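You operate a simulated robot arm through the tools that you are given. There is no shell and no other tool. Be economical: measure what you need, move in short steps, check, and stop when the job is done.

Carry out the task below with a simulated two-armed robot. There is one attempt and no reset: what you move stays moved.

TASK
Take the lid off the jar of purple frit and lay it down on the top of the packing table.

The check looks at the end state, three seconds after you hand in, the way a careful person would. Anything else that was tipped, shoved, dropped, spilled or broken makes it a failure. Lids that push on must go on centred and level and be pressed home; caps that screw on are set level and turned clockwise until they are tight.

THE ROBOT
Two 7-joint arms with two-finger grippers on one trunk, on a base that drives. Base frame: it is fixed to the floor where the robot stands at the start and does not move with it; the origin is under the middle of the robot, x ahead of it, y to its left, z up; the surface under the hand at the start is at about z = 0.85. Readings come in m, degrees, newtons and seconds.
The left shoulder is at the start at [0.046, 0.174, 1.203], the right one opposite. With the tool pointing down near the work surface each hand reaches from about 0.1 to 0.84 m from the robot's upright axis, wherever it stands, measured 20 degrees to its own side. Places, roughly: jar of purple frit (7x7x7 cm) [0.6, 0, 0.9]. Payload 2.94 kg a hand.
Tool frame (each hand has its own): the origin (TCP) lies between the finger pads and is the grasp point; the fingertips stand 0.03 m ahead of it; z points along the fingers, y is the line along which they close. Largest opening 0.138 m; the body of the gripper starts 0.109 m behind the TCP.
Orientation is that of the tool frame in the base frame, as a unit quaternion [x, y, z, w]. With the fingers straight down and closing along the base's y, the tool's x points along the base's -x, its y along +y and its z along -z.

THE INTERFACE
- The arms move only by the tool move_arm. It takes "left_targets", "right_targets" or both (then of equal length, played together; a hand with none holds still); each is a list of rows, each a list of 3 entries, a list of its own where there are three numbers: the shift along the base's x, y, z in m, then the turn, a rotation vector about the base's x, y, z in degrees, then the opening, from 0 (shut) to 1 (fully open). In form: [[[tx, ty, tz], [rx, ry, rz], jaw], ...]. A call has 1 to 8 rows; each row shifts and turns the commanded pose from where the row before left it. Rows are played at 5 a second. More than 0.05 m and 8.6 degrees between two rows, or a gripper value outside its range, and nothing of the call is played. Where a pose cannot be reached the arm comes as near as it can. A force on the tool above 40 N (or 10 N above the force at the start of the call, whichever is more), or a blocked arm, ends the call early, and 0.2 s more pass. Each finger halts on what it meets, pressing with about 34 N; the grip force reading is that of the motor and also rises with nothing between the fingers. The clock runs only during rows and for 0.2 s after the last one: add rows that do not move to give the fingers time. It gives the time, the measured TCP pose, the force on the tool (base axes), the opening and the grip force at its end, in the units of the frame above (readings bear some noise), with the torque about the TCP (base axes, N m) and any sound that the robot's microphone picked up, and new pictures: "views" is both (left out), scene, wrist or none (wrist: the cameras of the hands that moved).
- Cameras (640 x 400 px; columns grow to the right, rows downward): "scene" is now at [0.1116, -0.0236, 1.6821]; the picture's right is [-0.29, -0.96, -0.00], its down [-0.69, 0.21, -0.69] and it looks along [0.66, -0.20, -0.73] (base axes); focal length 289 px, centre (320, 200). "left" rides on the left gripper at [0.071, -0.019, -0.146] in its tool frame; the picture's right is [0.26, 0.97, 0.00], its down [-0.85, 0.23, -0.48] and it looks along [-0.46, 0.12, 0.88] (tool axes); focal length 280 px, centre (320, 200). "right" rides on the right gripper at [0.071, 0.019, -0.146] in its tool frame; the picture's right is [-0.26, 0.96, 0.00], its down [-0.85, -0.23, -0.48] and it looks along [-0.46, -0.12, 0.88] (tool axes); focal length 280 px, centre (320, 200). There is no depth. A picture from a camera that has moved, and an enlarged one, comes with that camera's place and axes in the base frame and with its lens.
- move_column(by): slides the trunk up (or, below 0, down) by that many m; the arms and the scene camera ride with it, the base frame stays. It gives what a move gives, with no picture.
- base_move(legs): drives the robot by 1 to 6 legs, each [ahead, turn to the left] in m and degrees, along the robot's own axes; the way and the turn of a leg run together, so that a leg with both is an arc; at most 1.5 m and 180 degrees a leg. The arms and the cameras ride along, it lands a little off, and it stops where it bumps. It gives what a move gives, and a new picture of the scene camera.
- pan_tilt(pan, tilt): turns the head with the scene camera to pan (to the left, within 120 degrees either way) and tilt (down, from -29 to 69), counted from straight ahead of the robot. It gives what a move gives, and a new picture of the scene camera.
- close_up(camera, box): a new picture of the part [left, top, right, bottom] of that camera's present view, enlarged. It takes no simulated time.
- finish_job(): hands the job in; it is judged then, once.

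Work in short steps. Places have to be worked out from the pictures, the camera data and where the tool is seen: move nearer, look again, correct. Check each grasp and each placing, and mend what went wrong. You have 120 turns and 260 pictures in all, those below and enlarged ones among them. Open the grippers and draw the arms clear of the work before you hand the job in, unless the task says otherwise; then end with one line.

The tools are called after ">>>" as a command line: name --argument value ..., lists and objects as JSON in quotes. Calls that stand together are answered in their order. move_arm: Moves the arms, as the interface text tells. Its arguments: {"type":"object","properties":{"left_targets":{"type":"array","items":{"type":"array"}},"right_targets":{"type":"array","items":{"type":"array"}},"views":{"type":"string","enum":["both","scene","wrist","none"]}},"required":[]} The other tools are called the same way: move_column (by) slides the trunk up or down; base_move (legs) drives the base; pan_tilt (pan, tilt) turns the head that bears the scene camera; close_up (camera, box) takes an enlarged picture of a part of a camera's view; finish_job () hands the job in.

At the start:

```text
time: 0.0
left_eef_pos: [0.621, 0.1355, 1.1904]
left_ee_rot: [0.0, 1.0, 0.0, 0.001]
left_ft_force: [1.4, 0.5, 0.0]
left_moment: [0.03, -0.01, 0.0]
left_opening: 0.1381
left_finger_force: 0.0
right_eef_pos: [0.3852, -0.3354, 1.1509]
right_ee_rot: [0.0, 1.0, 0.0, 0.001]
right_ft_force: [0.0, -0.4, 0.5]
right_moment: [0.03, 0.01, 0.03]
right_opening: 0.1383
right_finger_force: 0.0
trunk travel left (down, up): [-0.375, 0.359]
robot x, y, heading: [-0.0009, -0.0026, 0.2]
head pan, tilt: [-16.6, 46.5]
```

scene: 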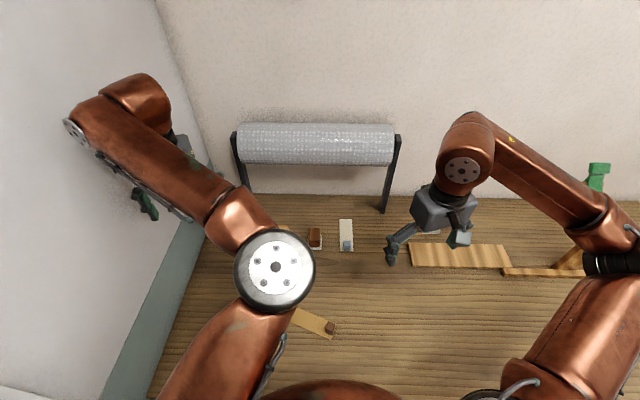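
right: 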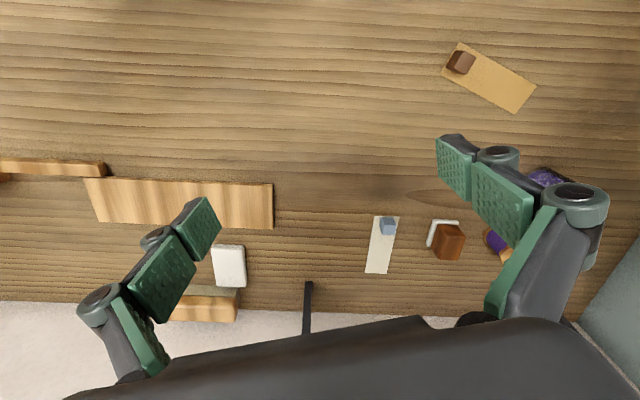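
left: 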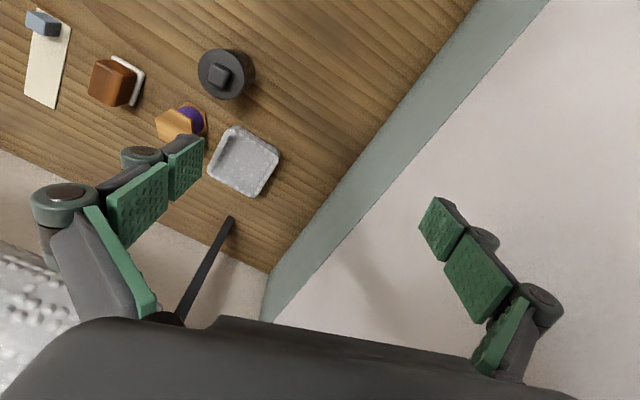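

The left camera shows a dark round-lidded thing and an orange/purple thing; I enlarge both to identify the jar.

>>> close_up --camera "left" --box '[140, 20, 300, 220]'

>>> close_up --camera "right" --box '[420, 120, 620, 280]'

```text
2.00 times, centred on (220, 120) of left
camera zoom: at [0.5502, 0.1149, 1.3368], right [-0.26, 0.97, 0.0], down [0.85, 0.23, 0.48], along [0.46, 0.12, -0.88], focal length 561 px, centre (520, 360)
```

zoom: 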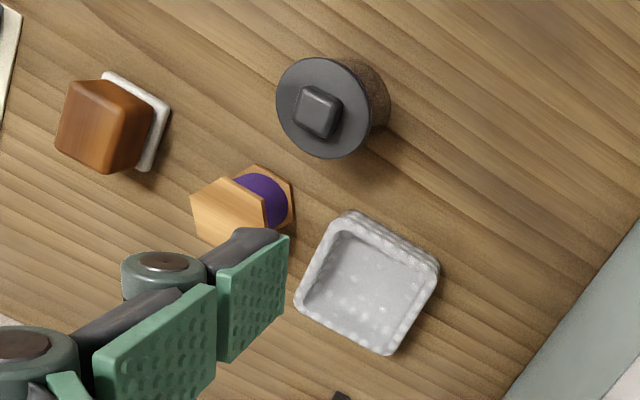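

```text
2.50 times, centred on (520, 200) of right
camera zoom: at [0.3155, -0.3166, 1.2966], right [0.26, 0.96, 0.0], down [0.85, -0.23, 0.48], along [0.46, -0.12, -0.88], focal length 701 px, centre (-180, 200)
```

zoom: 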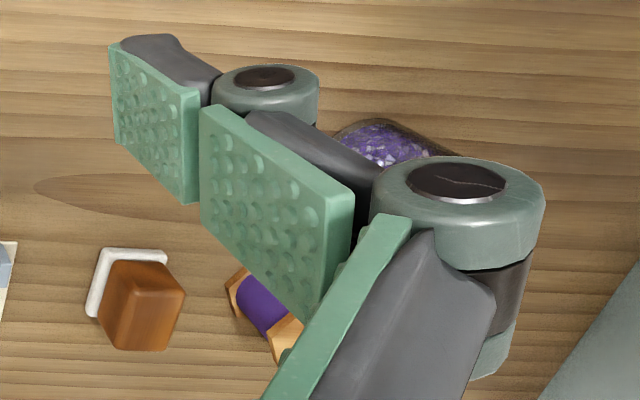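

The dark-lidded jar at about [0.617, -0.01] is the frit jar (purple frit visible through the side in the right view). I bring the left hand nearer, above and short of it, for a good look.

>>> move_arm --left_targets '[[[-0.014, -0.032, -0.032], [0, 0, 0], 1], [[-0.014, -0.032, -0.032], [0, 0, 0], 1], [[-0.014, -0.032, -0.032], [0, 0, 0], 1], [[-0.014, -0.032, -0.032], [0, 0, 0], 1], [[-0.014, -0.032, -0.032], [0, 0, 0], 1]]'

```text
time: 1.2
left_eef_pos: [0.6269, 0.0076, 1.0664]
left_ee_rot: [0.0, 1.0, 0.0, -0.002]
left_ft_force: [-0.2, -0.7, 0.0]
left_moment: [0.05, 0.03, 0.03]
left_opening: 0.1378
left_finger_force: 0.2
left hand out of reach, approached as far as the arm can: row 3, 4, 5
right_eef_pos: [0.3866, -0.3353, 1.1495]
right_ee_rot: [0.0, 1.0, 0.001, 0.0]
right_ft_force: [0.0, 0.2, 0.3]
right_moment: [0.0, 0.03, 0.0]
right_opening: 0.1377
right_finger_force: 0.0
trunk travel left (down, up): [-0.375, 0.359]
robot x, y, heading: [-0.0004, -0.0007, 0.1]
head pan, tilt: [-16.6, 46.5]
camera scene: at [0.1123, -0.0246, 1.682], right [-0.29, -0.96, 0.0], down [-0.7, 0.21, -0.69], along [0.66, -0.2, -0.73], focal length 289 px, centre (320, 200)
camera left: at [0.5573, -0.0112, 1.2128], right [-0.26, 0.96, 0.0], down [0.85, 0.23, 0.47], along [0.46, 0.13, -0.88], focal length 280 px, centre (320, 200)
```

scene: 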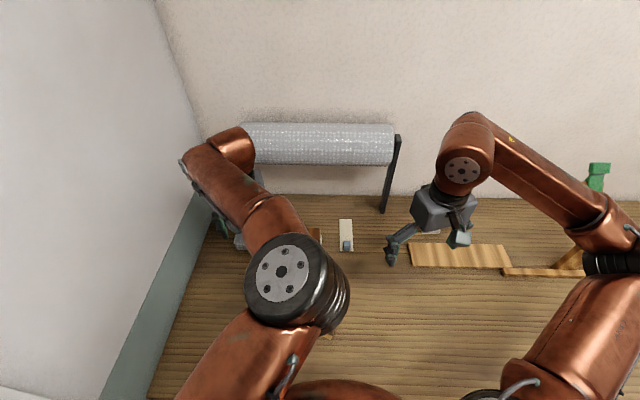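
left: 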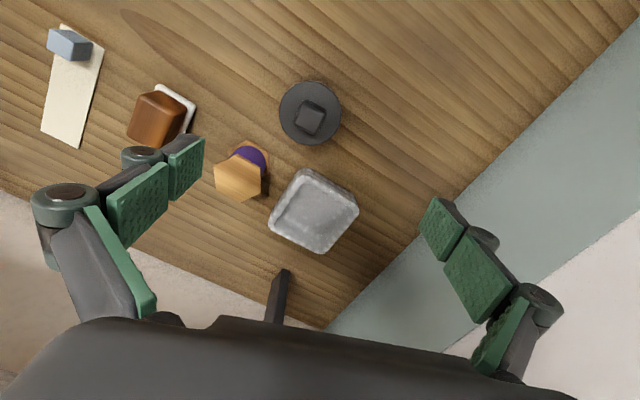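

The lid is centred near [0.613, -0.002], knob top about z 0.95. I enlarge it to judge the lid type.

>>> close_up --camera "left" --box '[260, 65, 360, 165]'

>>> move_arm --right_targets '[[[0.02, 0.03, -0.03], [0, 0, 0], 1], [[0.02, 0.03, -0.03], [0, 0, 0], 1], [[0.02, 0.02, -0.03], [0, 0, 0], 1]]' --views "wrist"

```text
4.00 times, centred on (310, 115) of left
camera zoom: at [0.5573, -0.0112, 1.2128], right [-0.26, 0.96, 0.0], down [0.85, 0.23, 0.47], along [0.46, 0.13, -0.88], focal length 1122 px, centre (360, 540)
```

zoom: 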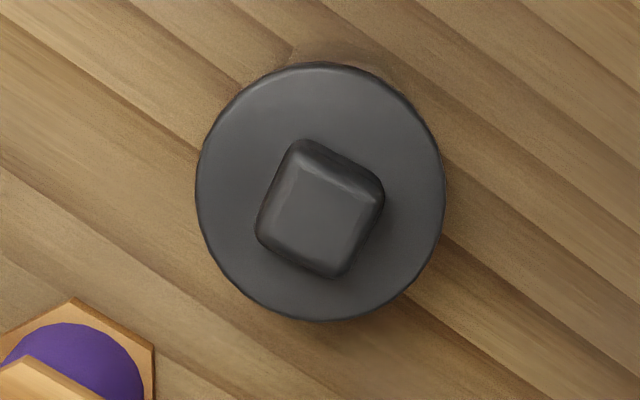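

```text
time: 2.0
left_eef_pos: [0.6284, 0.0081, 1.0666]
left_ee_rot: [0.0, 1.0, -0.001, -0.002]
left_ft_force: [0.3, -0.1, -1.0]
left_moment: [-0.03, 0.05, 0.04]
left_opening: 0.1378
left_finger_force: 0.1
right_eef_pos: [0.4453, -0.2538, 1.0589]
right_ee_rot: [0.001, 1.0, 0.0, -0.001]
right_ft_force: [0.5, -0.8, -0.3]
right_moment: [0.01, 0.05, 0.01]
right_opening: 0.1379
right_finger_force: 0.0
trunk travel left (down, up): [-0.375, 0.359]
robot x, y, heading: [-0.001, -0.0037, 0.0]
head pan, tilt: [-16.6, 46.5]
camera right: at [0.375, -0.2354, 1.2057], right [0.26, 0.96, 0.0], down [0.85, -0.23, 0.48], along [0.46, -0.13, -0.88], focal length 280 px, centre (320, 200)
```

right: 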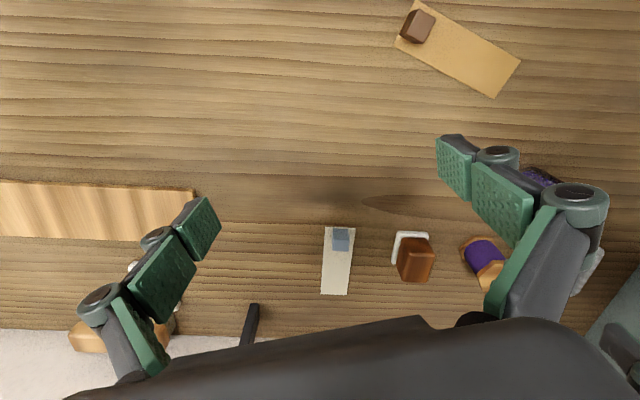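

The right finger hides the jar; I turn the right hand to the left so its camera sees the jar's side between the fingers.

>>> move_arm --right_targets '[[[0, 0, 0], [0, 0, 8.5], 1], [[0, 0, 0], [0, 0, 8.5], 1], [[0, 0, 0], [0, 0, 8.5], 1], [[0, 0, 0], [0, 0, 8.5], 1], [[0, 0, 0], [0, 0, 8.5], 1], [[0, 0, 0], [0, 0, 8.5], 1], [[0, 0, 0], [0, 0, 8.5], 1]]' --views "wrist"

```text
time: 3.6
left_eef_pos: [0.6254, 0.0098, 1.068]
left_ee_rot: [0.0, 1.0, 0.0, -0.002]
left_ft_force: [-0.6, -0.2, 1.1]
left_moment: [0.01, 0.01, -0.04]
left_opening: 0.138
left_finger_force: 0.1
right_eef_pos: [0.4436, -0.2159, 1.0693]
right_ee_rot: [-0.454, 0.891, 0.001, 0.0]
right_ft_force: [-0.2, 0.0, 0.2]
right_moment: [0.0, -0.03, 0.02]
right_opening: 0.1377
right_finger_force: 0.0
right hand out of reach, approached as far as the arm can: row 7
trunk travel left (down, up): [-0.375, 0.359]
robot x, y, heading: [0.0036, 0.0001, 0.1]
head pan, tilt: [-16.6, 46.5]
camera right: at [0.3876, -0.2627, 1.2151], right [-0.63, 0.78, 0.0], down [0.69, 0.55, 0.48], along [0.37, 0.3, -0.88], focal length 280 px, centre (320, 200)
```

right: 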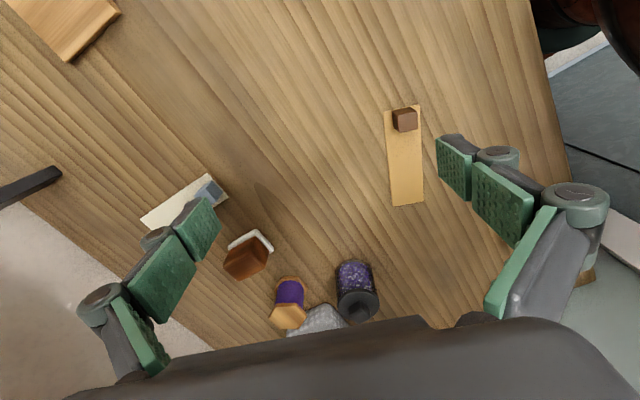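

>>> close_up --camera "right" --box '[310, 245, 410, 335]'

```text
4.44 times, centred on (360, 290) of right
camera zoom: at [0.3876, -0.2627, 1.2151], right [-0.63, 0.78, 0.0], down [0.69, 0.55, 0.48], along [0.37, 0.3, -0.88], focal length 1246 px, centre (142, -200)
```

zoom: 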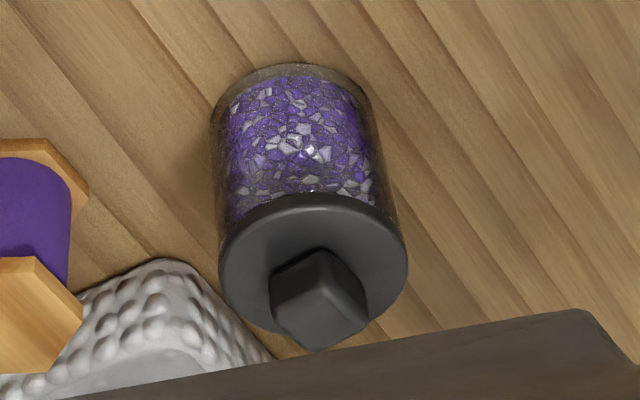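

The lid is a thin disc with a 2 cm square knob turned about -13.5°, lid top ≈ z 0.918, knob top ≈ 0.94, at [0.615, -0.004]. I align the left hand over it in yaw and position, staying high, and see how the commanded pose behaves.

>>> move_arm --left_targets '[[[0, 0, 0], [0, 0, -6.7], 0.6], [[0, 0, 0], [0, 0, -6.8], 0.5], [[0, 0, 0], [0, 0, 0], 0.5]]' --views "wrist"

```text
time: 4.4
left_eef_pos: [0.6262, 0.008, 1.0668]
left_ee_rot: [0.118, 0.993, 0.001, -0.001]
left_ft_force: [0.1, 0.8, -0.2]
left_moment: [-0.04, 0.0, -0.02]
left_opening: 0.0697
left_finger_force: 0.0
right_eef_pos: [0.4453, -0.2177, 1.0687]
right_ee_rot: [-0.452, 0.892, 0.001, -0.001]
right_ft_force: [-1.0, 0.6, 0.3]
right_moment: [-0.02, 0.04, -0.04]
right_opening: 0.1379
right_finger_force: 0.0
trunk travel left (down, up): [-0.375, 0.359]
robot x, y, heading: [-0.0017, -0.0005, 0.0]
head pan, tilt: [-16.6, 46.5]
camera left: at [0.5547, 0.0069, 1.2134], right [-0.03, 1.0, 0.0], down [0.88, 0.02, 0.47], along [0.47, 0.01, -0.88], focal length 280 px, centre (320, 200)
```

left: 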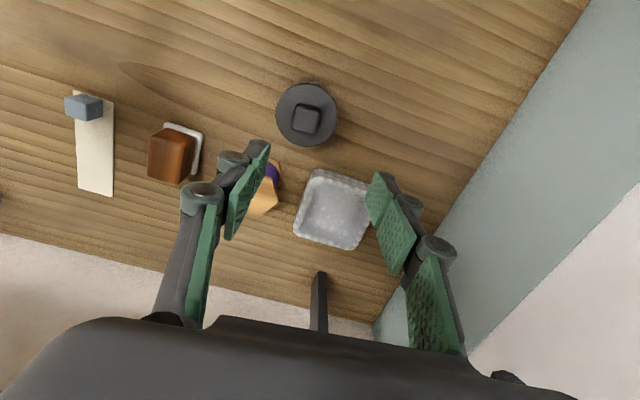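

The knob now lies square to the jaws at about [0.613, -0.005]. I shift over it and descend to z ≈ 1.0.

>>> move_arm --left_targets '[[[-0.013, -0.013, -0.02], [0, 0, 0], 0.5], [[0, 0, -0.03], [0, 0, 0], 0.5], [[0, 0, -0.017], [0, 0, 0], 0.5]]' --views "wrist"

```text
time: 5.2
left_eef_pos: [0.6475, 0.0064, 1.013]
left_ee_rot: [0.118, 0.993, 0.0, -0.002]
left_ft_force: [0.2, 0.2, -0.3]
left_moment: [0.01, -0.02, 0.01]
left_opening: 0.0691
left_finger_force: 0.0
left hand out of reach, approached as far as the arm can: row 1, 2, 3
right_eef_pos: [0.445, -0.2178, 1.0677]
right_ee_rot: [-0.452, 0.892, 0.001, -0.001]
right_ft_force: [-0.1, -0.3, 0.2]
right_moment: [0.0, -0.01, 0.0]
right_opening: 0.1384
right_finger_force: 0.1
trunk travel left (down, up): [-0.375, 0.359]
robot x, y, heading: [0.0, -0.0015, 0.1]
head pan, tilt: [-16.6, 46.5]
camera left: at [0.5755, 0.0047, 1.1591], right [-0.03, 1.0, 0.0], down [0.88, 0.03, 0.47], along [0.47, 0.01, -0.88], focal length 280 px, centre (320, 200)
```

left: 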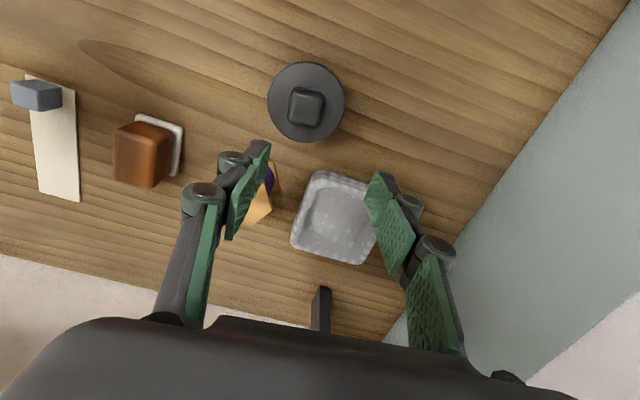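

The left arm cannot fold in that close at this height. I raise it, then back the base 0.1 m so the jar is farther out in front.

>>> move_arm --left_targets '[[[0, 0, 0.04], [0, 0, 0], 0.5], [[0, 0, 0.04], [0, 0, 0], 0.5]]' --views "none"

>>> base_move --legs '[[-0.1, 0]]'

```text
time: 5.8
left_eef_pos: [0.648, 0.0059, 1.095]
left_ee_rot: [0.117, 0.993, 0.0, -0.001]
left_ft_force: [-0.6, 0.4, -0.8]
left_moment: [-0.02, 0.0, 0.01]
left_opening: 0.0688
left_finger_force: 0.1
right_eef_pos: [0.444, -0.2169, 1.0681]
right_ee_rot: [-0.452, 0.892, 0.0, 0.0]
right_ft_force: [0.1, -0.7, -0.7]
right_moment: [-0.01, 0.0, 0.01]
right_opening: 0.1379
right_finger_force: 0.0
trunk travel left (down, up): [-0.375, 0.359]
robot x, y, heading: [-0.0015, 0.0018, -0.1]
head pan, tilt: [-16.6, 46.5]
```

```text
time: 7.0
left_eef_pos: [0.5753, 0.0062, 1.0798]
left_ee_rot: [0.117, 0.993, -0.002, -0.014]
left_ft_force: [-1.2, 1.2, 0.3]
left_moment: [-0.14, -0.19, 0.01]
left_opening: 0.0689
left_finger_force: 0.1
right_eef_pos: [0.3708, -0.2155, 1.0616]
right_ee_rot: [-0.453, 0.891, 0.006, -0.012]
right_ft_force: [-1.6, -0.4, 0.5]
right_moment: [-0.04, -0.14, -0.03]
right_opening: 0.1381
right_finger_force: 0.0
trunk travel left (down, up): [-0.375, 0.359]
robot x, y, heading: [-0.1048, -0.0033, -0.0]
head pan, tilt: [-16.6, 46.5]
camera scene: at [0.0657, -0.0226, 1.6824], right [-0.28, -0.96, 0.01], down [-0.72, 0.21, -0.67], along [0.64, -0.2, -0.75], focal length 289 px, centre (320, 200)
```

scene: 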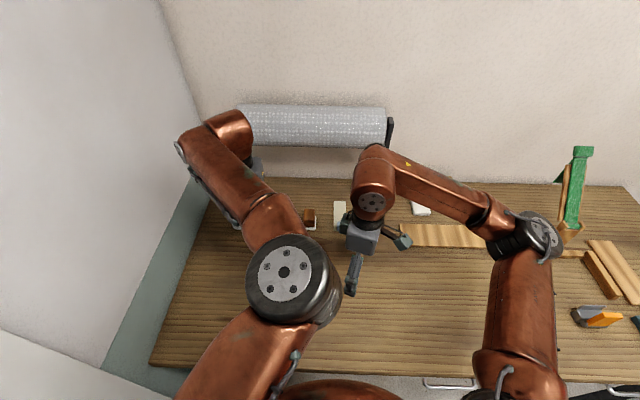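

The base is back 0.1 m (still settling; hand should end near x 0.545). I move the left hand forward over the lid and down to about 1.0.

>>> move_arm --left_targets '[[[0.035, -0.005, 0], [0, 0, 0], 0.5], [[0.034, -0.005, 0], [0, 0, 0], 0.5], [[0, 0, -0.04], [0, 0, 0], 0.5], [[0, 0, -0.03], [0, 0, 0], 0.5], [[0, 0, 0], [0, 0, 0], 0.5]]' --views "wrist"

```text
time: 7.4
left_eef_pos: [0.6022, -0.0065, 1.1664]
left_ee_rot: [0.163, 0.984, -0.038, 0.056]
left_ft_force: [0.9, -0.1, -4.6]
left_moment: [-0.13, 0.08, -0.07]
left_opening: 0.0692
left_finger_force: 0.2
right_eef_pos: [0.3155, -0.224, 1.0812]
right_ee_rot: [-0.433, 0.901, -0.004, 0.01]
right_ft_force: [0.2, -0.6, 1.2]
right_moment: [0.07, -0.03, 0.01]
right_opening: 0.1379
right_finger_force: 0.1
trunk travel left (down, up): [-0.375, 0.359]
robot x, y, heading: [-0.1009, -0.0022, 0.4]
head pan, tilt: [-16.6, 46.5]
stopped in row 2 (left hand): the arm was blocked; the commanded pose is now the measured one
camera left: at [0.5165, 0.0117, 1.3029], right [0.07, 0.99, -0.09], down [0.83, -0.01, 0.56], along [0.56, -0.11, -0.82], focal length 280 px, centre (320, 200)
```

left: 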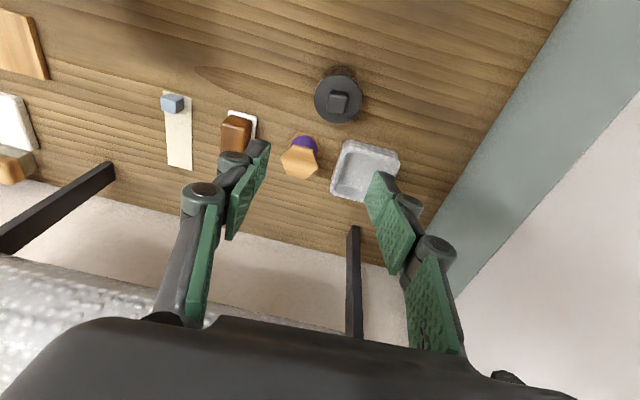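

The hand jumped up and tilted (a configuration change during the settle), touching nothing. I hold still to read the settled state.

>>> move_arm --left_targets '[[[0, 0, 0], [0, 0, 0], 0.5], [[0, 0, 0], [0, 0, 0], 0.5]]' --views "scene"

```text
time: 7.7
left_eef_pos: [0.5336, 0.0014, 1.2396]
left_ee_rot: [0.169, 0.977, -0.067, 0.114]
left_ft_force: [1.5, 1.3, -4.5]
left_moment: [-0.21, 0.08, -0.02]
left_opening: 0.0692
left_finger_force: 0.1
right_eef_pos: [0.2344, -0.2277, 1.0957]
right_ee_rot: [-0.425, 0.904, -0.022, 0.043]
right_ft_force: [0.6, 0.3, -0.9]
right_moment: [0.0, 0.1, 0.03]
right_opening: 0.138
right_finger_force: 0.1
trunk travel left (down, up): [-0.375, 0.359]
robot x, y, heading: [-0.1002, 0.0012, -0.1]
head pan, tilt: [-16.6, 46.5]
stopped in row 1 (left hand): the arm was blocked; the commanded pose is now the measured one
camera scene: at [0.0635, -0.0232, 1.6832], right [-0.28, -0.96, 0.01], down [-0.72, 0.21, -0.67], along [0.64, -0.2, -0.75], focal length 289 px, centre (320, 200)
```

scene: 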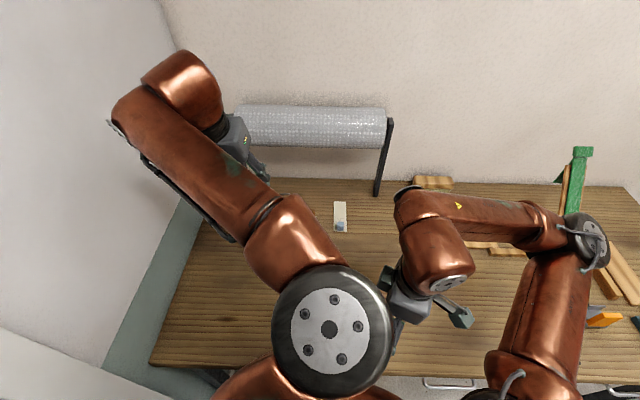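

Both arms are swinging as an aftermath of the base drive, and the camera suggests a slight lean. I let time pass with no motion.

>>> move_arm --right_targets '[[[0, 0, 0], [0, 0, 0], 1], [[0, 0, 0], [0, 0, 0], 1], [[0, 0, 0], [0, 0, 0], 1], [[0, 0, 0], [0, 0, 0], 1]]' --views "none"

>>> pan_tilt --pan 0 --tilt 55

```text
time: 8.1
left_eef_pos: [0.4769, 0.016, 1.2547]
left_ee_rot: [0.142, 0.979, -0.064, 0.132]
left_ft_force: [-0.9, -1.3, -1.1]
left_moment: [0.05, -0.08, 0.03]
left_opening: 0.0691
left_finger_force: 0.1
right_eef_pos: [0.1911, -0.2258, 1.1049]
right_ee_rot: [-0.433, 0.898, -0.034, 0.061]
right_ft_force: [-0.5, 0.4, 0.3]
right_moment: [-0.04, -0.08, 0.01]
right_opening: 0.1379
right_finger_force: 0.0
trunk travel left (down, up): [-0.375, 0.359]
robot x, y, heading: [-0.1022, -0.0007, 0.1]
head pan, tilt: [-16.6, 46.5]
stopped in row 1 (left hand): the arm was blocked; the commanded pose is now the measured one
```

```text
time: 8.8
left_eef_pos: [0.4773, 0.0166, 1.257]
left_ee_rot: [0.138, 0.979, -0.066, 0.134]
left_ft_force: [-1.1, -0.3, 2.3]
left_moment: [0.18, -0.21, 0.1]
left_opening: 0.0689
left_finger_force: 0.0
right_eef_pos: [0.1901, -0.2277, 1.1025]
right_ee_rot: [-0.434, 0.898, -0.034, 0.062]
right_ft_force: [-0.8, -0.2, -0.3]
right_moment: [-0.01, -0.08, 0.05]
right_opening: 0.1381
right_finger_force: 0.1
trunk travel left (down, up): [-0.375, 0.359]
robot x, y, heading: [-0.1001, 0.0009, 0.3]
head pan, tilt: [0.0, 55.0]
camera scene: at [-0.0106, -0.0015, 1.6718], right [0.0, -1.0, 0.0], down [-0.81, 0.0, -0.58], along [0.58, 0.0, -0.81], focal length 289 px, centre (320, 200)
```

scene: 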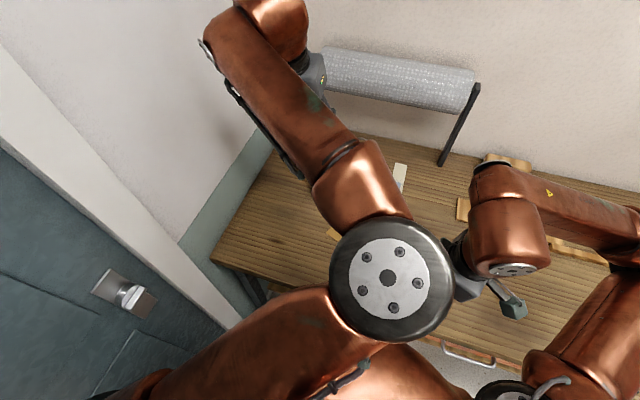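

Everything has settled; the left tool is tilted about 17°. I right it and go toward the point over the lid at z ≈ 1.12.

>>> move_arm --left_targets '[[[0.02, 0, 0], [3.2, 4.7, 0], 0.5], [[0.03, -0.005, -0.03], [3.2, 4.7, 0], 0.5], [[0.03, -0.005, -0.03], [3.3, 4.8, 0], 0.5], [[0.03, -0.005, -0.03], [0, 0, 0], 0.5], [[0.027, -0.005, -0.03], [0, 0, 0], 0.5], [[0, 0, 0], [0, 0, 0], 0.5]]' --views "both"

```text
time: 10.2
left_eef_pos: [0.6303, -0.008, 1.1188]
left_ee_rot: [0.147, 0.989, 0.008, -0.013]
left_ft_force: [-0.9, -1.1, 1.5]
left_moment: [0.05, -0.13, -0.01]
left_opening: 0.0691
left_finger_force: 0.1
left hand out of reach, approached as far as the arm can: row 5
right_eef_pos: [0.2079, -0.2283, 1.0993]
right_ee_rot: [-0.433, 0.899, -0.029, 0.053]
right_ft_force: [-0.2, -0.2, 0.3]
right_moment: [0.1, -0.08, 0.0]
right_opening: 0.1383
right_finger_force: 0.1
trunk travel left (down, up): [-0.375, 0.359]
robot x, y, heading: [-0.1015, -0.0002, 0.0]
head pan, tilt: [0.0, 55.0]
camera scene: at [0.0001, -0.0028, 1.6713], right [0.0, -1.0, 0.0], down [-0.82, 0.0, -0.58], along [0.58, 0.0, -0.82], focal length 289 px, centre (320, 200)
camera left: at [0.5618, -0.0104, 1.2664], right [0.03, 1.0, 0.02], down [0.89, -0.03, 0.45], along [0.45, 0.0, -0.89], focal length 280 px, centre (320, 200)
```

scene: 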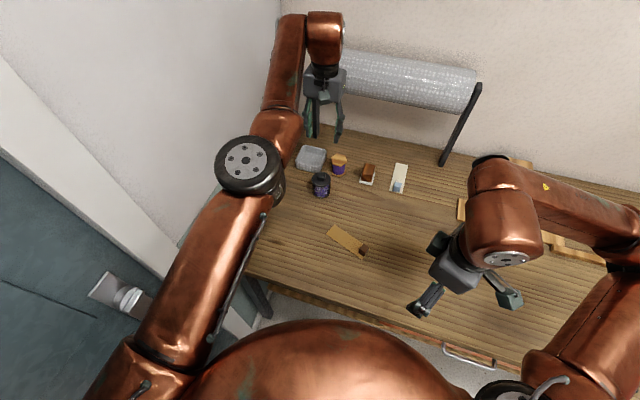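
left: 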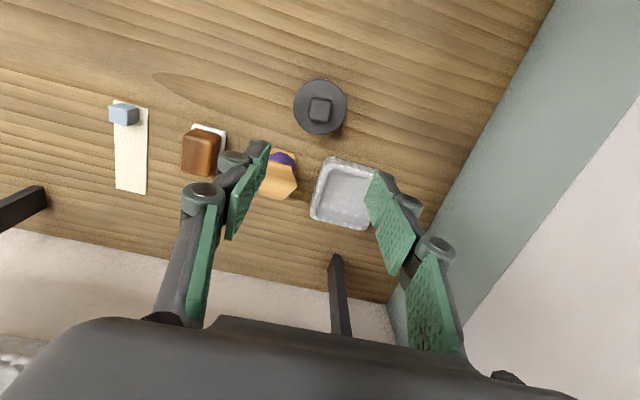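

Now the elbow swings outward and the scene camera sees the jar. I trim the tilt and yaw, shift over the knob and come down a bit.

>>> move_arm --left_targets '[[[-0.008, 0.001, -0.02], [-1.1, -1.3, 3], 0.5], [[-0.008, 0.001, -0.03], [0, 0, 0], 0.5], [[0, 0, -0.03], [0, 0, 0], 0.5], [[0, 0, -0.03], [0, 0, 0], 0.5], [[0, 0, 0], [0, 0, 0], 0.5]]' --views "both"

```text
time: 11.4
left_eef_pos: [0.619, -0.0042, 1.0047]
left_ee_rot: [0.119, 0.993, -0.002, -0.004]
left_ft_force: [1.0, 0.0, 0.5]
left_moment: [-0.03, -0.03, -0.02]
left_opening: 0.069
left_finger_force: 0.0
right_eef_pos: [0.213, -0.2261, 1.0979]
right_ee_rot: [-0.433, 0.899, -0.027, 0.052]
right_ft_force: [-0.5, 0.8, 0.1]
right_moment: [-0.01, -0.02, 0.02]
right_opening: 0.1381
right_finger_force: 0.0
trunk travel left (down, up): [-0.375, 0.359]
robot x, y, heading: [-0.1008, 0.0031, -0.1]
head pan, tilt: [0.0, 55.0]
camera scene: at [0.0058, -0.0003, 1.6708], right [0.0, -1.0, 0.0], down [-0.82, 0.0, -0.57], along [0.57, 0.0, -0.82], focal length 289 px, centre (320, 200)
camera left: at [0.5477, -0.0057, 1.1517], right [-0.02, 1.0, 0.0], down [0.88, 0.02, 0.47], along [0.47, 0.01, -0.88], focal length 280 px, centre (320, 200)
```

scene: 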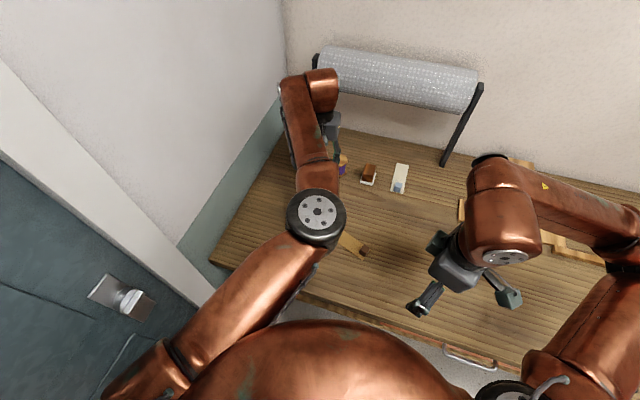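
left: 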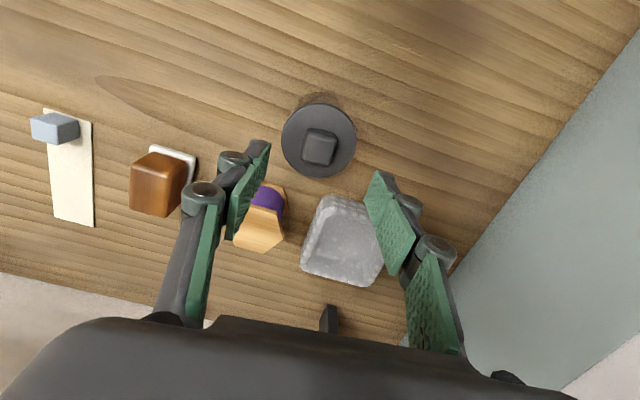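

The hand is level at [0.619, -0.004, 1.005] and the knob at [0.615, -0.004]. I descend so the tips reach z ≈ 0.926, about the knob's lower half.

>>> move_arm --left_targets '[[[-0.004, 0, -0.015], [0, 0, 0], 0.5], [[0, 0, -0.015], [0, 0, 0], 0.5], [[0, 0, -0.012], [0, 0, 0], 0.5], [[0, 0, -0.006], [0, 0, 0], 0.5], [[0, 0, 0], [0, 0, 0], 0.5]]' --views "wrist"

>>> close_up --camera "left" --box '[220, 120, 420, 260]'

```text
time: 12.7
left_eef_pos: [0.6136, -0.0044, 0.9587]
left_ee_rot: [0.12, 0.993, -0.001, -0.004]
left_ft_force: [-0.8, -0.2, -0.3]
left_moment: [0.02, -0.01, -0.02]
left_opening: 0.0691
left_finger_force: 0.2
right_eef_pos: [0.2146, -0.2264, 1.0974]
right_ee_rot: [-0.433, 0.9, -0.028, 0.05]
right_ft_force: [0.0, 0.6, 0.3]
right_moment: [-0.01, -0.02, 0.0]
right_opening: 0.1381
right_finger_force: 0.0
trunk travel left (down, up): [-0.375, 0.359]
robot x, y, heading: [-0.0974, 0.0019, 0.4]
head pan, tilt: [0.0, 55.0]
camera left: at [0.5427, -0.0057, 1.1049], right [-0.02, 1.0, 0.0], down [0.88, 0.02, 0.47], along [0.47, 0.01, -0.88], focal length 280 px, centre (320, 200)
```

left: 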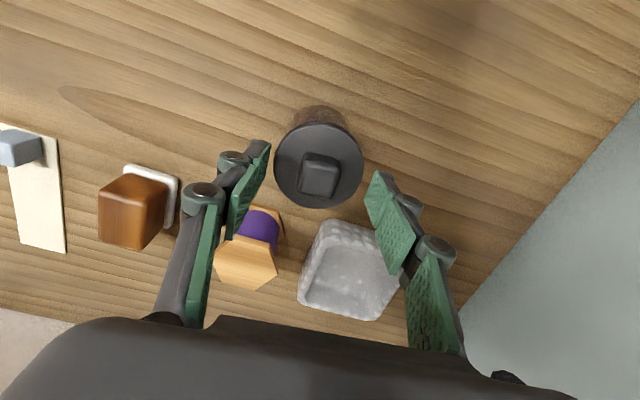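

```text
2.86 times, centred on (320, 190) of left
camera zoom: at [0.5427, -0.0057, 1.1049], right [-0.02, 1.0, 0.0], down [0.88, 0.02, 0.47], along [0.47, 0.01, -0.88], focal length 801 px, centre (320, 229)
```

zoom: 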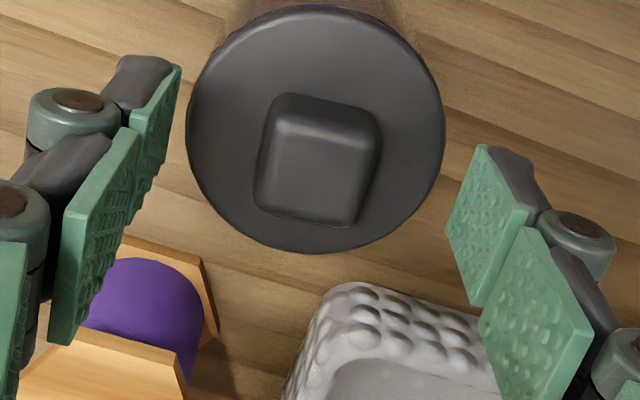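

The fingers straddle the knob. I lower 4 mm more and close.

>>> move_arm --left_targets '[[[0, 0, -0.004], [0, 0, 0], 0.4], [[0, 0, 0], [0, 0, 0], 0.3], [[0, 0, 0], [0, 0, 0], 0.2], [[0, 0, 0], [0, 0, 0], 0.1], [[0, 0, 0], [0, 0, 0], 0.1], [[0, 0, 0], [0, 0, 0], 0.05], [[0, 0, 0], [0, 0, 0], 0.05]]' --views "wrist"

>>> close_up --camera "left" --box '[220, 120, 420, 260]'

```text
time: 14.2
left_eef_pos: [0.6144, -0.0034, 0.9543]
left_ee_rot: [0.12, 0.993, -0.001, -0.004]
left_ft_force: [-0.2, -0.6, 0.7]
left_moment: [-0.02, -0.02, 0.0]
left_opening: 0.0244
left_finger_force: 33.6
right_eef_pos: [0.2137, -0.2254, 1.0969]
right_ee_rot: [-0.432, 0.9, -0.029, 0.052]
right_ft_force: [-0.6, -0.7, 0.1]
right_moment: [0.01, 0.02, -0.02]
right_opening: 0.1379
right_finger_force: 0.1
trunk travel left (down, up): [-0.375, 0.359]
robot x, y, heading: [-0.1029, -0.001, -0.1]
head pan, tilt: [0.0, 55.0]
heard: snap
camera left: at [0.5424, -0.0056, 1.1009], right [-0.02, 1.0, 0.0], down [0.88, 0.02, 0.47], along [0.47, 0.01, -0.88], focal length 280 px, centre (320, 200)
```

left: 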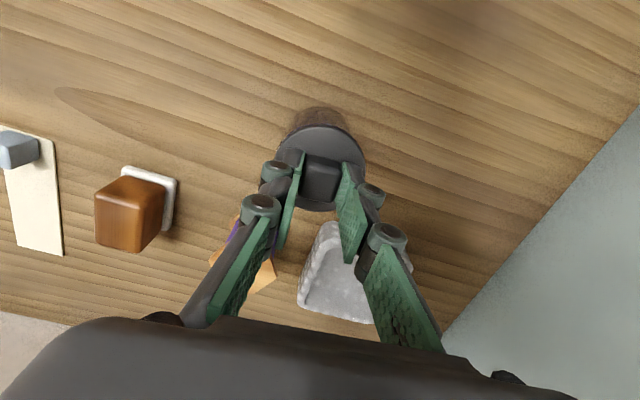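

```text
2.86 times, centred on (320, 190) of left
camera zoom: at [0.5424, -0.0056, 1.1009], right [-0.02, 1.0, 0.0], down [0.88, 0.02, 0.47], along [0.47, 0.01, -0.88], focal length 801 px, centre (320, 229)
```

zoom: 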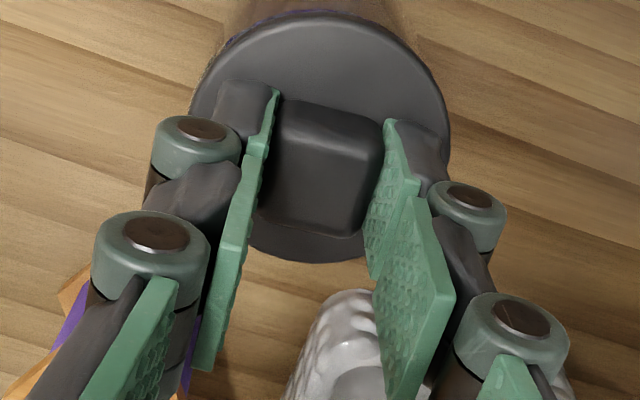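

The knob is gripped (0.024 m, 34 N) and a snap was heard. I lift 8 mm slowly and watch the force and whether the jar follows.

>>> move_arm --left_targets '[[[0, 0, 0.002], [0, 0, 0], 0.0], [[0, 0, 0.003], [0, 0, 0], 0.0], [[0, 0, 0.003], [0, 0, 0], 0.0], [[0, 0, 0], [0, 0, 0], 0.0]]' --views "wrist"

>>> close_up --camera "left" --box '[250, 80, 400, 230]'

```text
time: 15.2
left_eef_pos: [0.615, -0.0042, 0.9616]
left_ee_rot: [0.12, 0.993, -0.001, -0.004]
left_ft_force: [0.0, -0.2, 0.2]
left_moment: [0.0, -0.01, 0.01]
left_opening: 0.0244
left_finger_force: 33.8
right_eef_pos: [0.2135, -0.2273, 1.0969]
right_ee_rot: [-0.433, 0.9, -0.027, 0.05]
right_ft_force: [0.7, 0.0, 0.6]
right_moment: [0.0, 0.0, 0.01]
right_opening: 0.1379
right_finger_force: 0.1
trunk travel left (down, up): [-0.375, 0.359]
robot x, y, heading: [-0.1038, 0.0059, -0.0]
head pan, tilt: [0.0, 55.0]
camera left: at [0.5428, -0.006, 1.1088], right [-0.02, 1.0, 0.0], down [0.88, 0.02, 0.47], along [0.47, 0.01, -0.88], focal length 280 px, centre (320, 200)
```

left: 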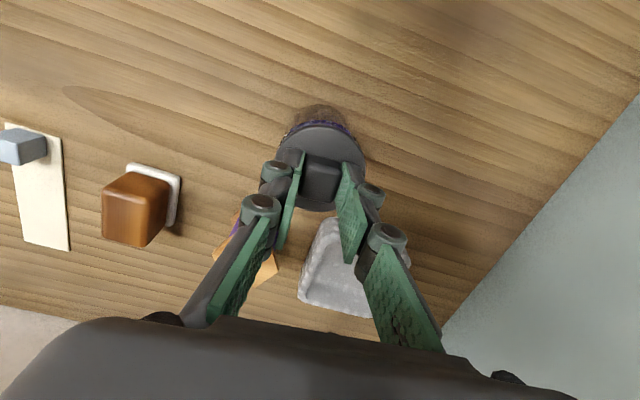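

```text
2.67 times, centred on (325, 155) of left
camera zoom: at [0.5428, -0.006, 1.1088], right [-0.02, 1.0, 0.0], down [0.88, 0.02, 0.47], along [0.47, 0.01, -0.88], focal length 748 px, centre (307, 320)
```

zoom: 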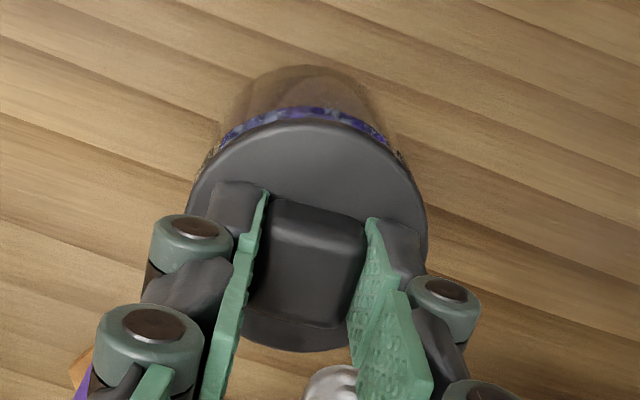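

The force stays near zero, so the lid alone seems to be rising. I lift a further 4 cm and look.

>>> move_arm --left_targets '[[[0, 0, 0.005], [0, 0, 0], 0.0], [[0, 0, 0.01], [0, 0, 0], 0.0], [[0, 0, 0.015], [0, 0, 0], 0.0], [[0, 0, 0.02], [0, 0, 0], 0.0], [[0, 0, 0], [0, 0, 0], 0.0]]' --views "both"

>>> close_up --camera "left" --box '[230, 60, 430, 260]'

```text
time: 16.4
left_eef_pos: [0.6126, -0.005, 1.0109]
left_ee_rot: [0.12, 0.993, -0.002, -0.004]
left_ft_force: [0.3, 0.1, 0.2]
left_moment: [-0.01, -0.01, -0.03]
left_opening: 0.0248
left_finger_force: 34.6
right_eef_pos: [0.2141, -0.2262, 1.097]
right_ee_rot: [-0.433, 0.899, -0.027, 0.051]
right_ft_force: [0.0, 0.3, 0.3]
right_moment: [0.02, -0.02, 0.0]
right_opening: 0.1381
right_finger_force: 0.0
trunk travel left (down, up): [-0.375, 0.359]
robot x, y, heading: [-0.1041, -0.0006, -0.2]
head pan, tilt: [0.0, 55.0]
camera scene: at [0.0065, -0.0005, 1.6707], right [0.0, -1.0, 0.0], down [-0.82, 0.0, -0.57], along [0.57, 0.0, -0.82], focal length 289 px, centre (320, 200)
camera left: at [0.5421, -0.0056, 1.158], right [-0.02, 1.0, 0.0], down [0.88, 0.02, 0.47], along [0.47, 0.01, -0.88], focal length 280 px, centre (320, 200)
```

scene: 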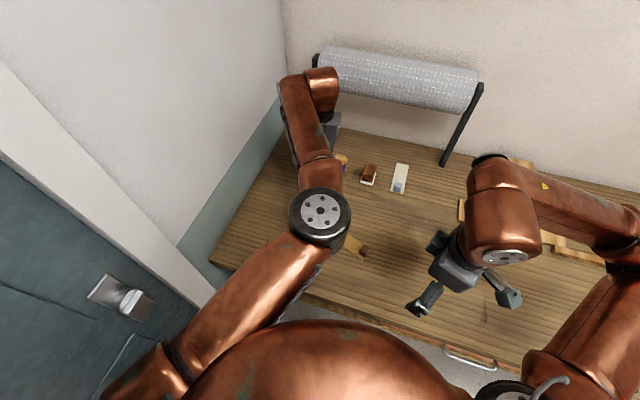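
left: 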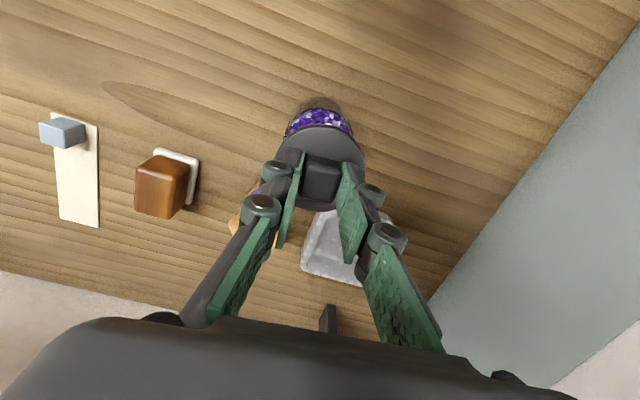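

```text
2.00 times, centred on (330, 160) of left
camera zoom: at [0.5421, -0.0056, 1.158], right [-0.02, 1.0, 0.0], down [0.88, 0.02, 0.47], along [0.47, 0.01, -0.88], focal length 561 px, centre (300, 280)
```

zoom: 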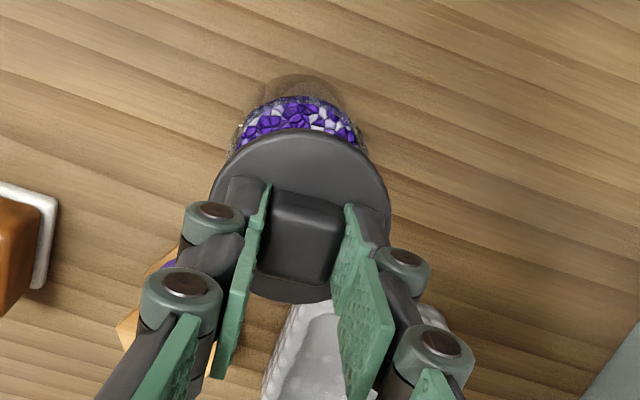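

The lid is cleanly off; the jar stands with the frit undisturbed. I carry it left to the bare table at about [0.58, 0.11].

>>> move_arm --left_targets '[[[-0.008, 0.028, 0], [0, 0, 0], 0.0], [[-0.008, 0.029, 0], [0, 0, 0], 0.0], [[-0.008, 0.029, 0], [0, 0, 0], 0.0], [[-0.008, 0.029, 0], [0, 0, 0], 0.0], [[0, 0, -0.03], [0, 0, 0], 0.0], [[0, 0, 0], [0, 0, 0], 0.0]]' --views "both"

```text
time: 17.9
left_eef_pos: [0.5818, 0.1124, 0.9822]
left_ee_rot: [0.121, 0.993, -0.002, -0.003]
left_ft_force: [-0.5, -0.1, -0.4]
left_moment: [-0.04, -0.02, -0.01]
left_opening: 0.0245
left_finger_force: 33.9
right_eef_pos: [0.2143, -0.2259, 1.0971]
right_ee_rot: [-0.433, 0.9, -0.027, 0.052]
right_ft_force: [-0.6, 0.0, 0.2]
right_moment: [0.0, -0.02, 0.03]
right_opening: 0.1378
right_finger_force: 0.0
trunk travel left (down, up): [-0.375, 0.359]
robot x, y, heading: [-0.1034, 0.001, 0.1]
head pan, tilt: [0.0, 55.0]
camera scene: at [0.0054, 0.0001, 1.6708], right [0.0, -1.0, 0.0], down [-0.82, 0.0, -0.57], along [0.57, 0.0, -0.82], focal length 289 px, centre (320, 200)
camera left: at [0.5096, 0.1105, 1.1281], right [-0.02, 1.0, 0.0], down [0.88, 0.02, 0.47], along [0.47, 0.01, -0.88], focal length 280 px, centre (320, 200)
```

scene: 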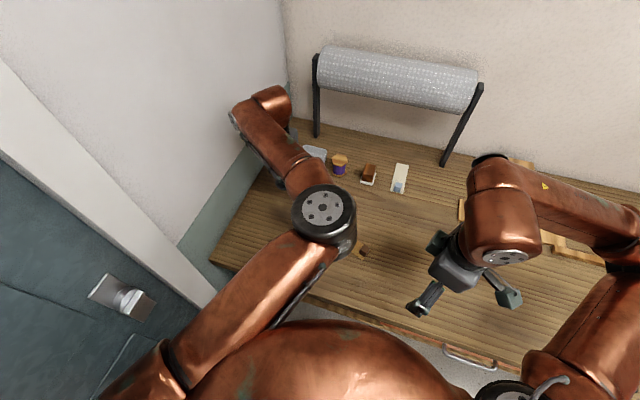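
left: 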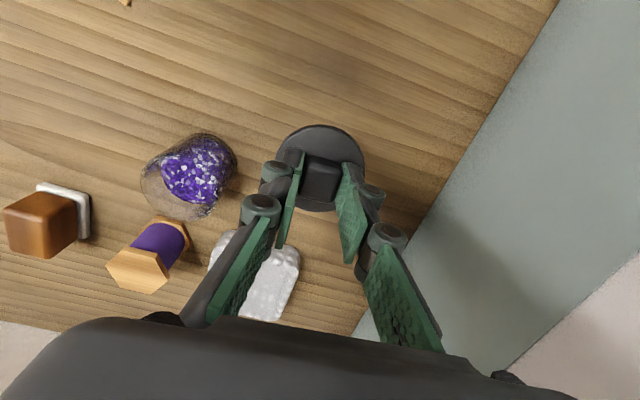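

The open jar stands undisturbed and the table below the lid is bare, its edge near y 0.27. I lower toward contact, expected near z 0.895.

>>> move_arm --left_targets '[[[0, 0, -0.025], [0, 0, 0], 0.0], [[0, 0, -0.025], [0, 0, 0], 0.0], [[0, 0, -0.015], [0, 0, 0], 0.0], [[0, 0, -0.006], [0, 0, 0], 0.0], [[0, 0, 0], [0, 0, 0], 0.0]]' --views "wrist"

```text
time: 19.1
left_eef_pos: [0.5801, 0.1127, 0.9097]
left_ee_rot: [0.121, 0.993, -0.001, -0.004]
left_ft_force: [0.5, 0.8, -0.1]
left_moment: [-0.02, 0.01, 0.0]
left_opening: 0.0245
left_finger_force: 34.2
right_eef_pos: [0.2137, -0.2268, 1.097]
right_ee_rot: [-0.433, 0.9, -0.027, 0.051]
right_ft_force: [0.4, -0.3, -0.3]
right_moment: [0.03, 0.0, 0.01]
right_opening: 0.1379
right_finger_force: 0.1
trunk travel left (down, up): [-0.375, 0.359]
robot x, y, heading: [-0.1022, 0.0002, 0.4]
head pan, tilt: [0.0, 55.0]
camera left: at [0.5102, 0.1104, 1.0568], right [-0.02, 1.0, 0.0], down [0.88, 0.02, 0.47], along [0.47, 0.01, -0.88], focal length 280 px, centre (320, 200)
```

left: 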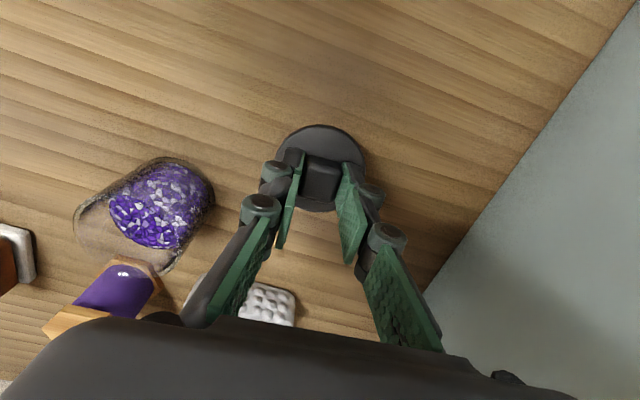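

No contact yet at z 0.910. I creep down in 2–3 mm steps, watching the force.

>>> move_arm --left_targets '[[[0, 0, -0.003], [0, 0, 0], 0.0], [[0, 0, -0.003], [0, 0, 0], 0.0], [[0, 0, -0.002], [0, 0, 0], 0.0], [[0, 0, 0], [0, 0, 0], 0.0]]' --views "none"

>>> close_up --camera "left" --box '[240, 90, 400, 250]'

```text
time: 20.1
left_eef_pos: [0.5827, 0.1114, 0.903]
left_ee_rot: [0.121, 0.993, -0.001, -0.004]
left_ft_force: [-0.4, 0.5, -0.3]
left_moment: [-0.01, 0.02, 0.02]
left_opening: 0.0245
left_finger_force: 33.7
right_eef_pos: [0.2135, -0.2267, 1.0976]
right_ee_rot: [-0.433, 0.9, -0.027, 0.051]
right_ft_force: [-0.5, -0.5, -0.8]
right_moment: [-0.01, 0.0, 0.03]
right_opening: 0.138
right_finger_force: 0.1
trunk travel left (down, up): [-0.375, 0.359]
robot x, y, heading: [-0.1014, 0.0006, -0.0]
head pan, tilt: [0.0, 55.0]
```

```text
2.50 times, centred on (320, 170) of left
camera zoom: at [0.5111, 0.1097, 1.0497], right [-0.02, 1.0, 0.0], down [0.88, 0.02, 0.47], along [0.47, 0.01, -0.88], focal length 701 px, centre (320, 275)
```

zoom: 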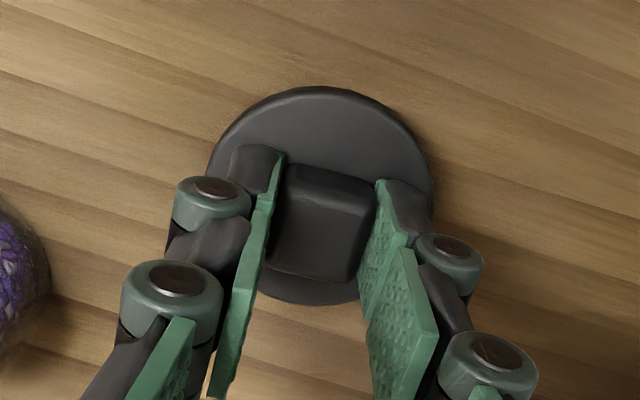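

Still free. I keep creeping down 2 mm at a time.

>>> move_arm --left_targets '[[[0, 0, -0.002], [0, 0, 0], 0.0], [[0, 0, -0.002], [0, 0, 0], 0.0], [[0, 0, -0.002], [0, 0, 0], 0.0], [[0, 0, 0], [0, 0, 0], 0.0]]' --views "none"

```text
time: 21.1
left_eef_pos: [0.5814, 0.1114, 0.8968]
left_ee_rot: [0.12, 0.993, -0.001, -0.003]
left_ft_force: [-1.1, -0.4, 0.2]
left_moment: [-0.01, 0.01, 0.01]
left_opening: 0.0245
left_finger_force: 34.3
right_eef_pos: [0.2139, -0.2268, 1.0966]
right_ee_rot: [-0.433, 0.9, -0.028, 0.051]
right_ft_force: [0.1, 0.3, -0.1]
right_moment: [0.02, -0.02, 0.02]
right_opening: 0.1381
right_finger_force: 0.1
trunk travel left (down, up): [-0.375, 0.359]
robot x, y, heading: [-0.1024, 0.0032, 0.1]
head pan, tilt: [0.0, 55.0]
```

No contact force at z 0.897; two more small steps.

>>> move_arm --left_targets '[[[0, 0, -0.002], [0, 0, 0], 0.0], [[0, 0, -0.001], [0, 0, 0], 0.0], [[0, 0, 0], [0, 0, 0], 0.0]]' --views "none"

>>> close_up --camera "left" --box '[240, 90, 400, 250]'

```text
time: 21.9
left_eef_pos: [0.5823, 0.1117, 0.8941]
left_ee_rot: [0.12, 0.993, -0.001, -0.005]
left_ft_force: [-0.2, 0.4, 1.0]
left_moment: [0.02, -0.04, -0.02]
left_opening: 0.0243
left_finger_force: 33.7
right_eef_pos: [0.2138, -0.2273, 1.0979]
right_ee_rot: [-0.433, 0.9, -0.028, 0.051]
right_ft_force: [0.2, -0.9, 0.0]
right_moment: [0.0, -0.02, 0.05]
right_opening: 0.1381
right_finger_force: 0.0
trunk travel left (down, up): [-0.375, 0.359]
robot x, y, heading: [-0.1014, 0.0029, -0.0]
head pan, tilt: [0.0, 55.0]
```

```text
2.50 times, centred on (320, 170) of left
camera zoom: at [0.5111, 0.1101, 1.0408], right [-0.02, 1.0, 0.0], down [0.88, 0.02, 0.47], along [0.47, 0.01, -0.88], focal length 701 px, centre (320, 275)
```

zoom: 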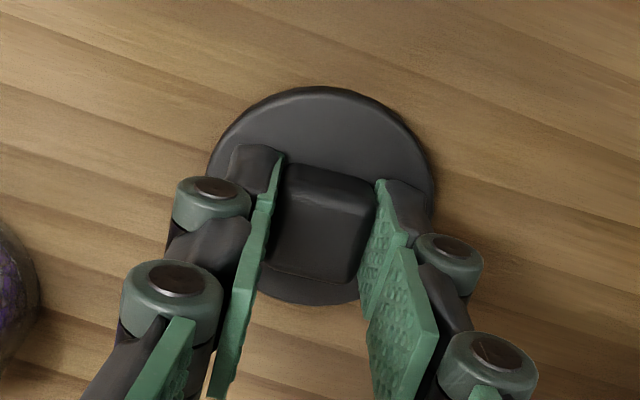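

Contact shadow is tightening and force hints at 1 N. I continue by 1 mm steps until a clear reading.

>>> move_arm --left_targets '[[[0, 0, -0.001], [0, 0, 0], 0.0], [[0, 0, -0.001], [0, 0, 0], 0.0], [[0, 0, -0.001], [0, 0, 0], 0.0], [[0, 0, 0], [0, 0, 0], 0.0]]' --views "none"

```text
time: 22.9
left_eef_pos: [0.5823, 0.1125, 0.8938]
left_ee_rot: [0.12, 0.993, -0.001, -0.001]
left_ft_force: [-0.2, -0.5, 17.7]
left_moment: [-0.02, 0.08, 0.01]
left_opening: 0.0246
left_finger_force: 33.9
right_eef_pos: [0.212, -0.2261, 1.0977]
right_ee_rot: [-0.433, 0.9, -0.028, 0.051]
right_ft_force: [0.1, 0.8, 0.0]
right_moment: [-0.01, -0.02, -0.03]
right_opening: 0.1379
right_finger_force: 0.1
trunk travel left (down, up): [-0.375, 0.359]
robot x, y, heading: [-0.0978, 0.0023, 0.2]
head pan, tilt: [0.0, 55.0]
```

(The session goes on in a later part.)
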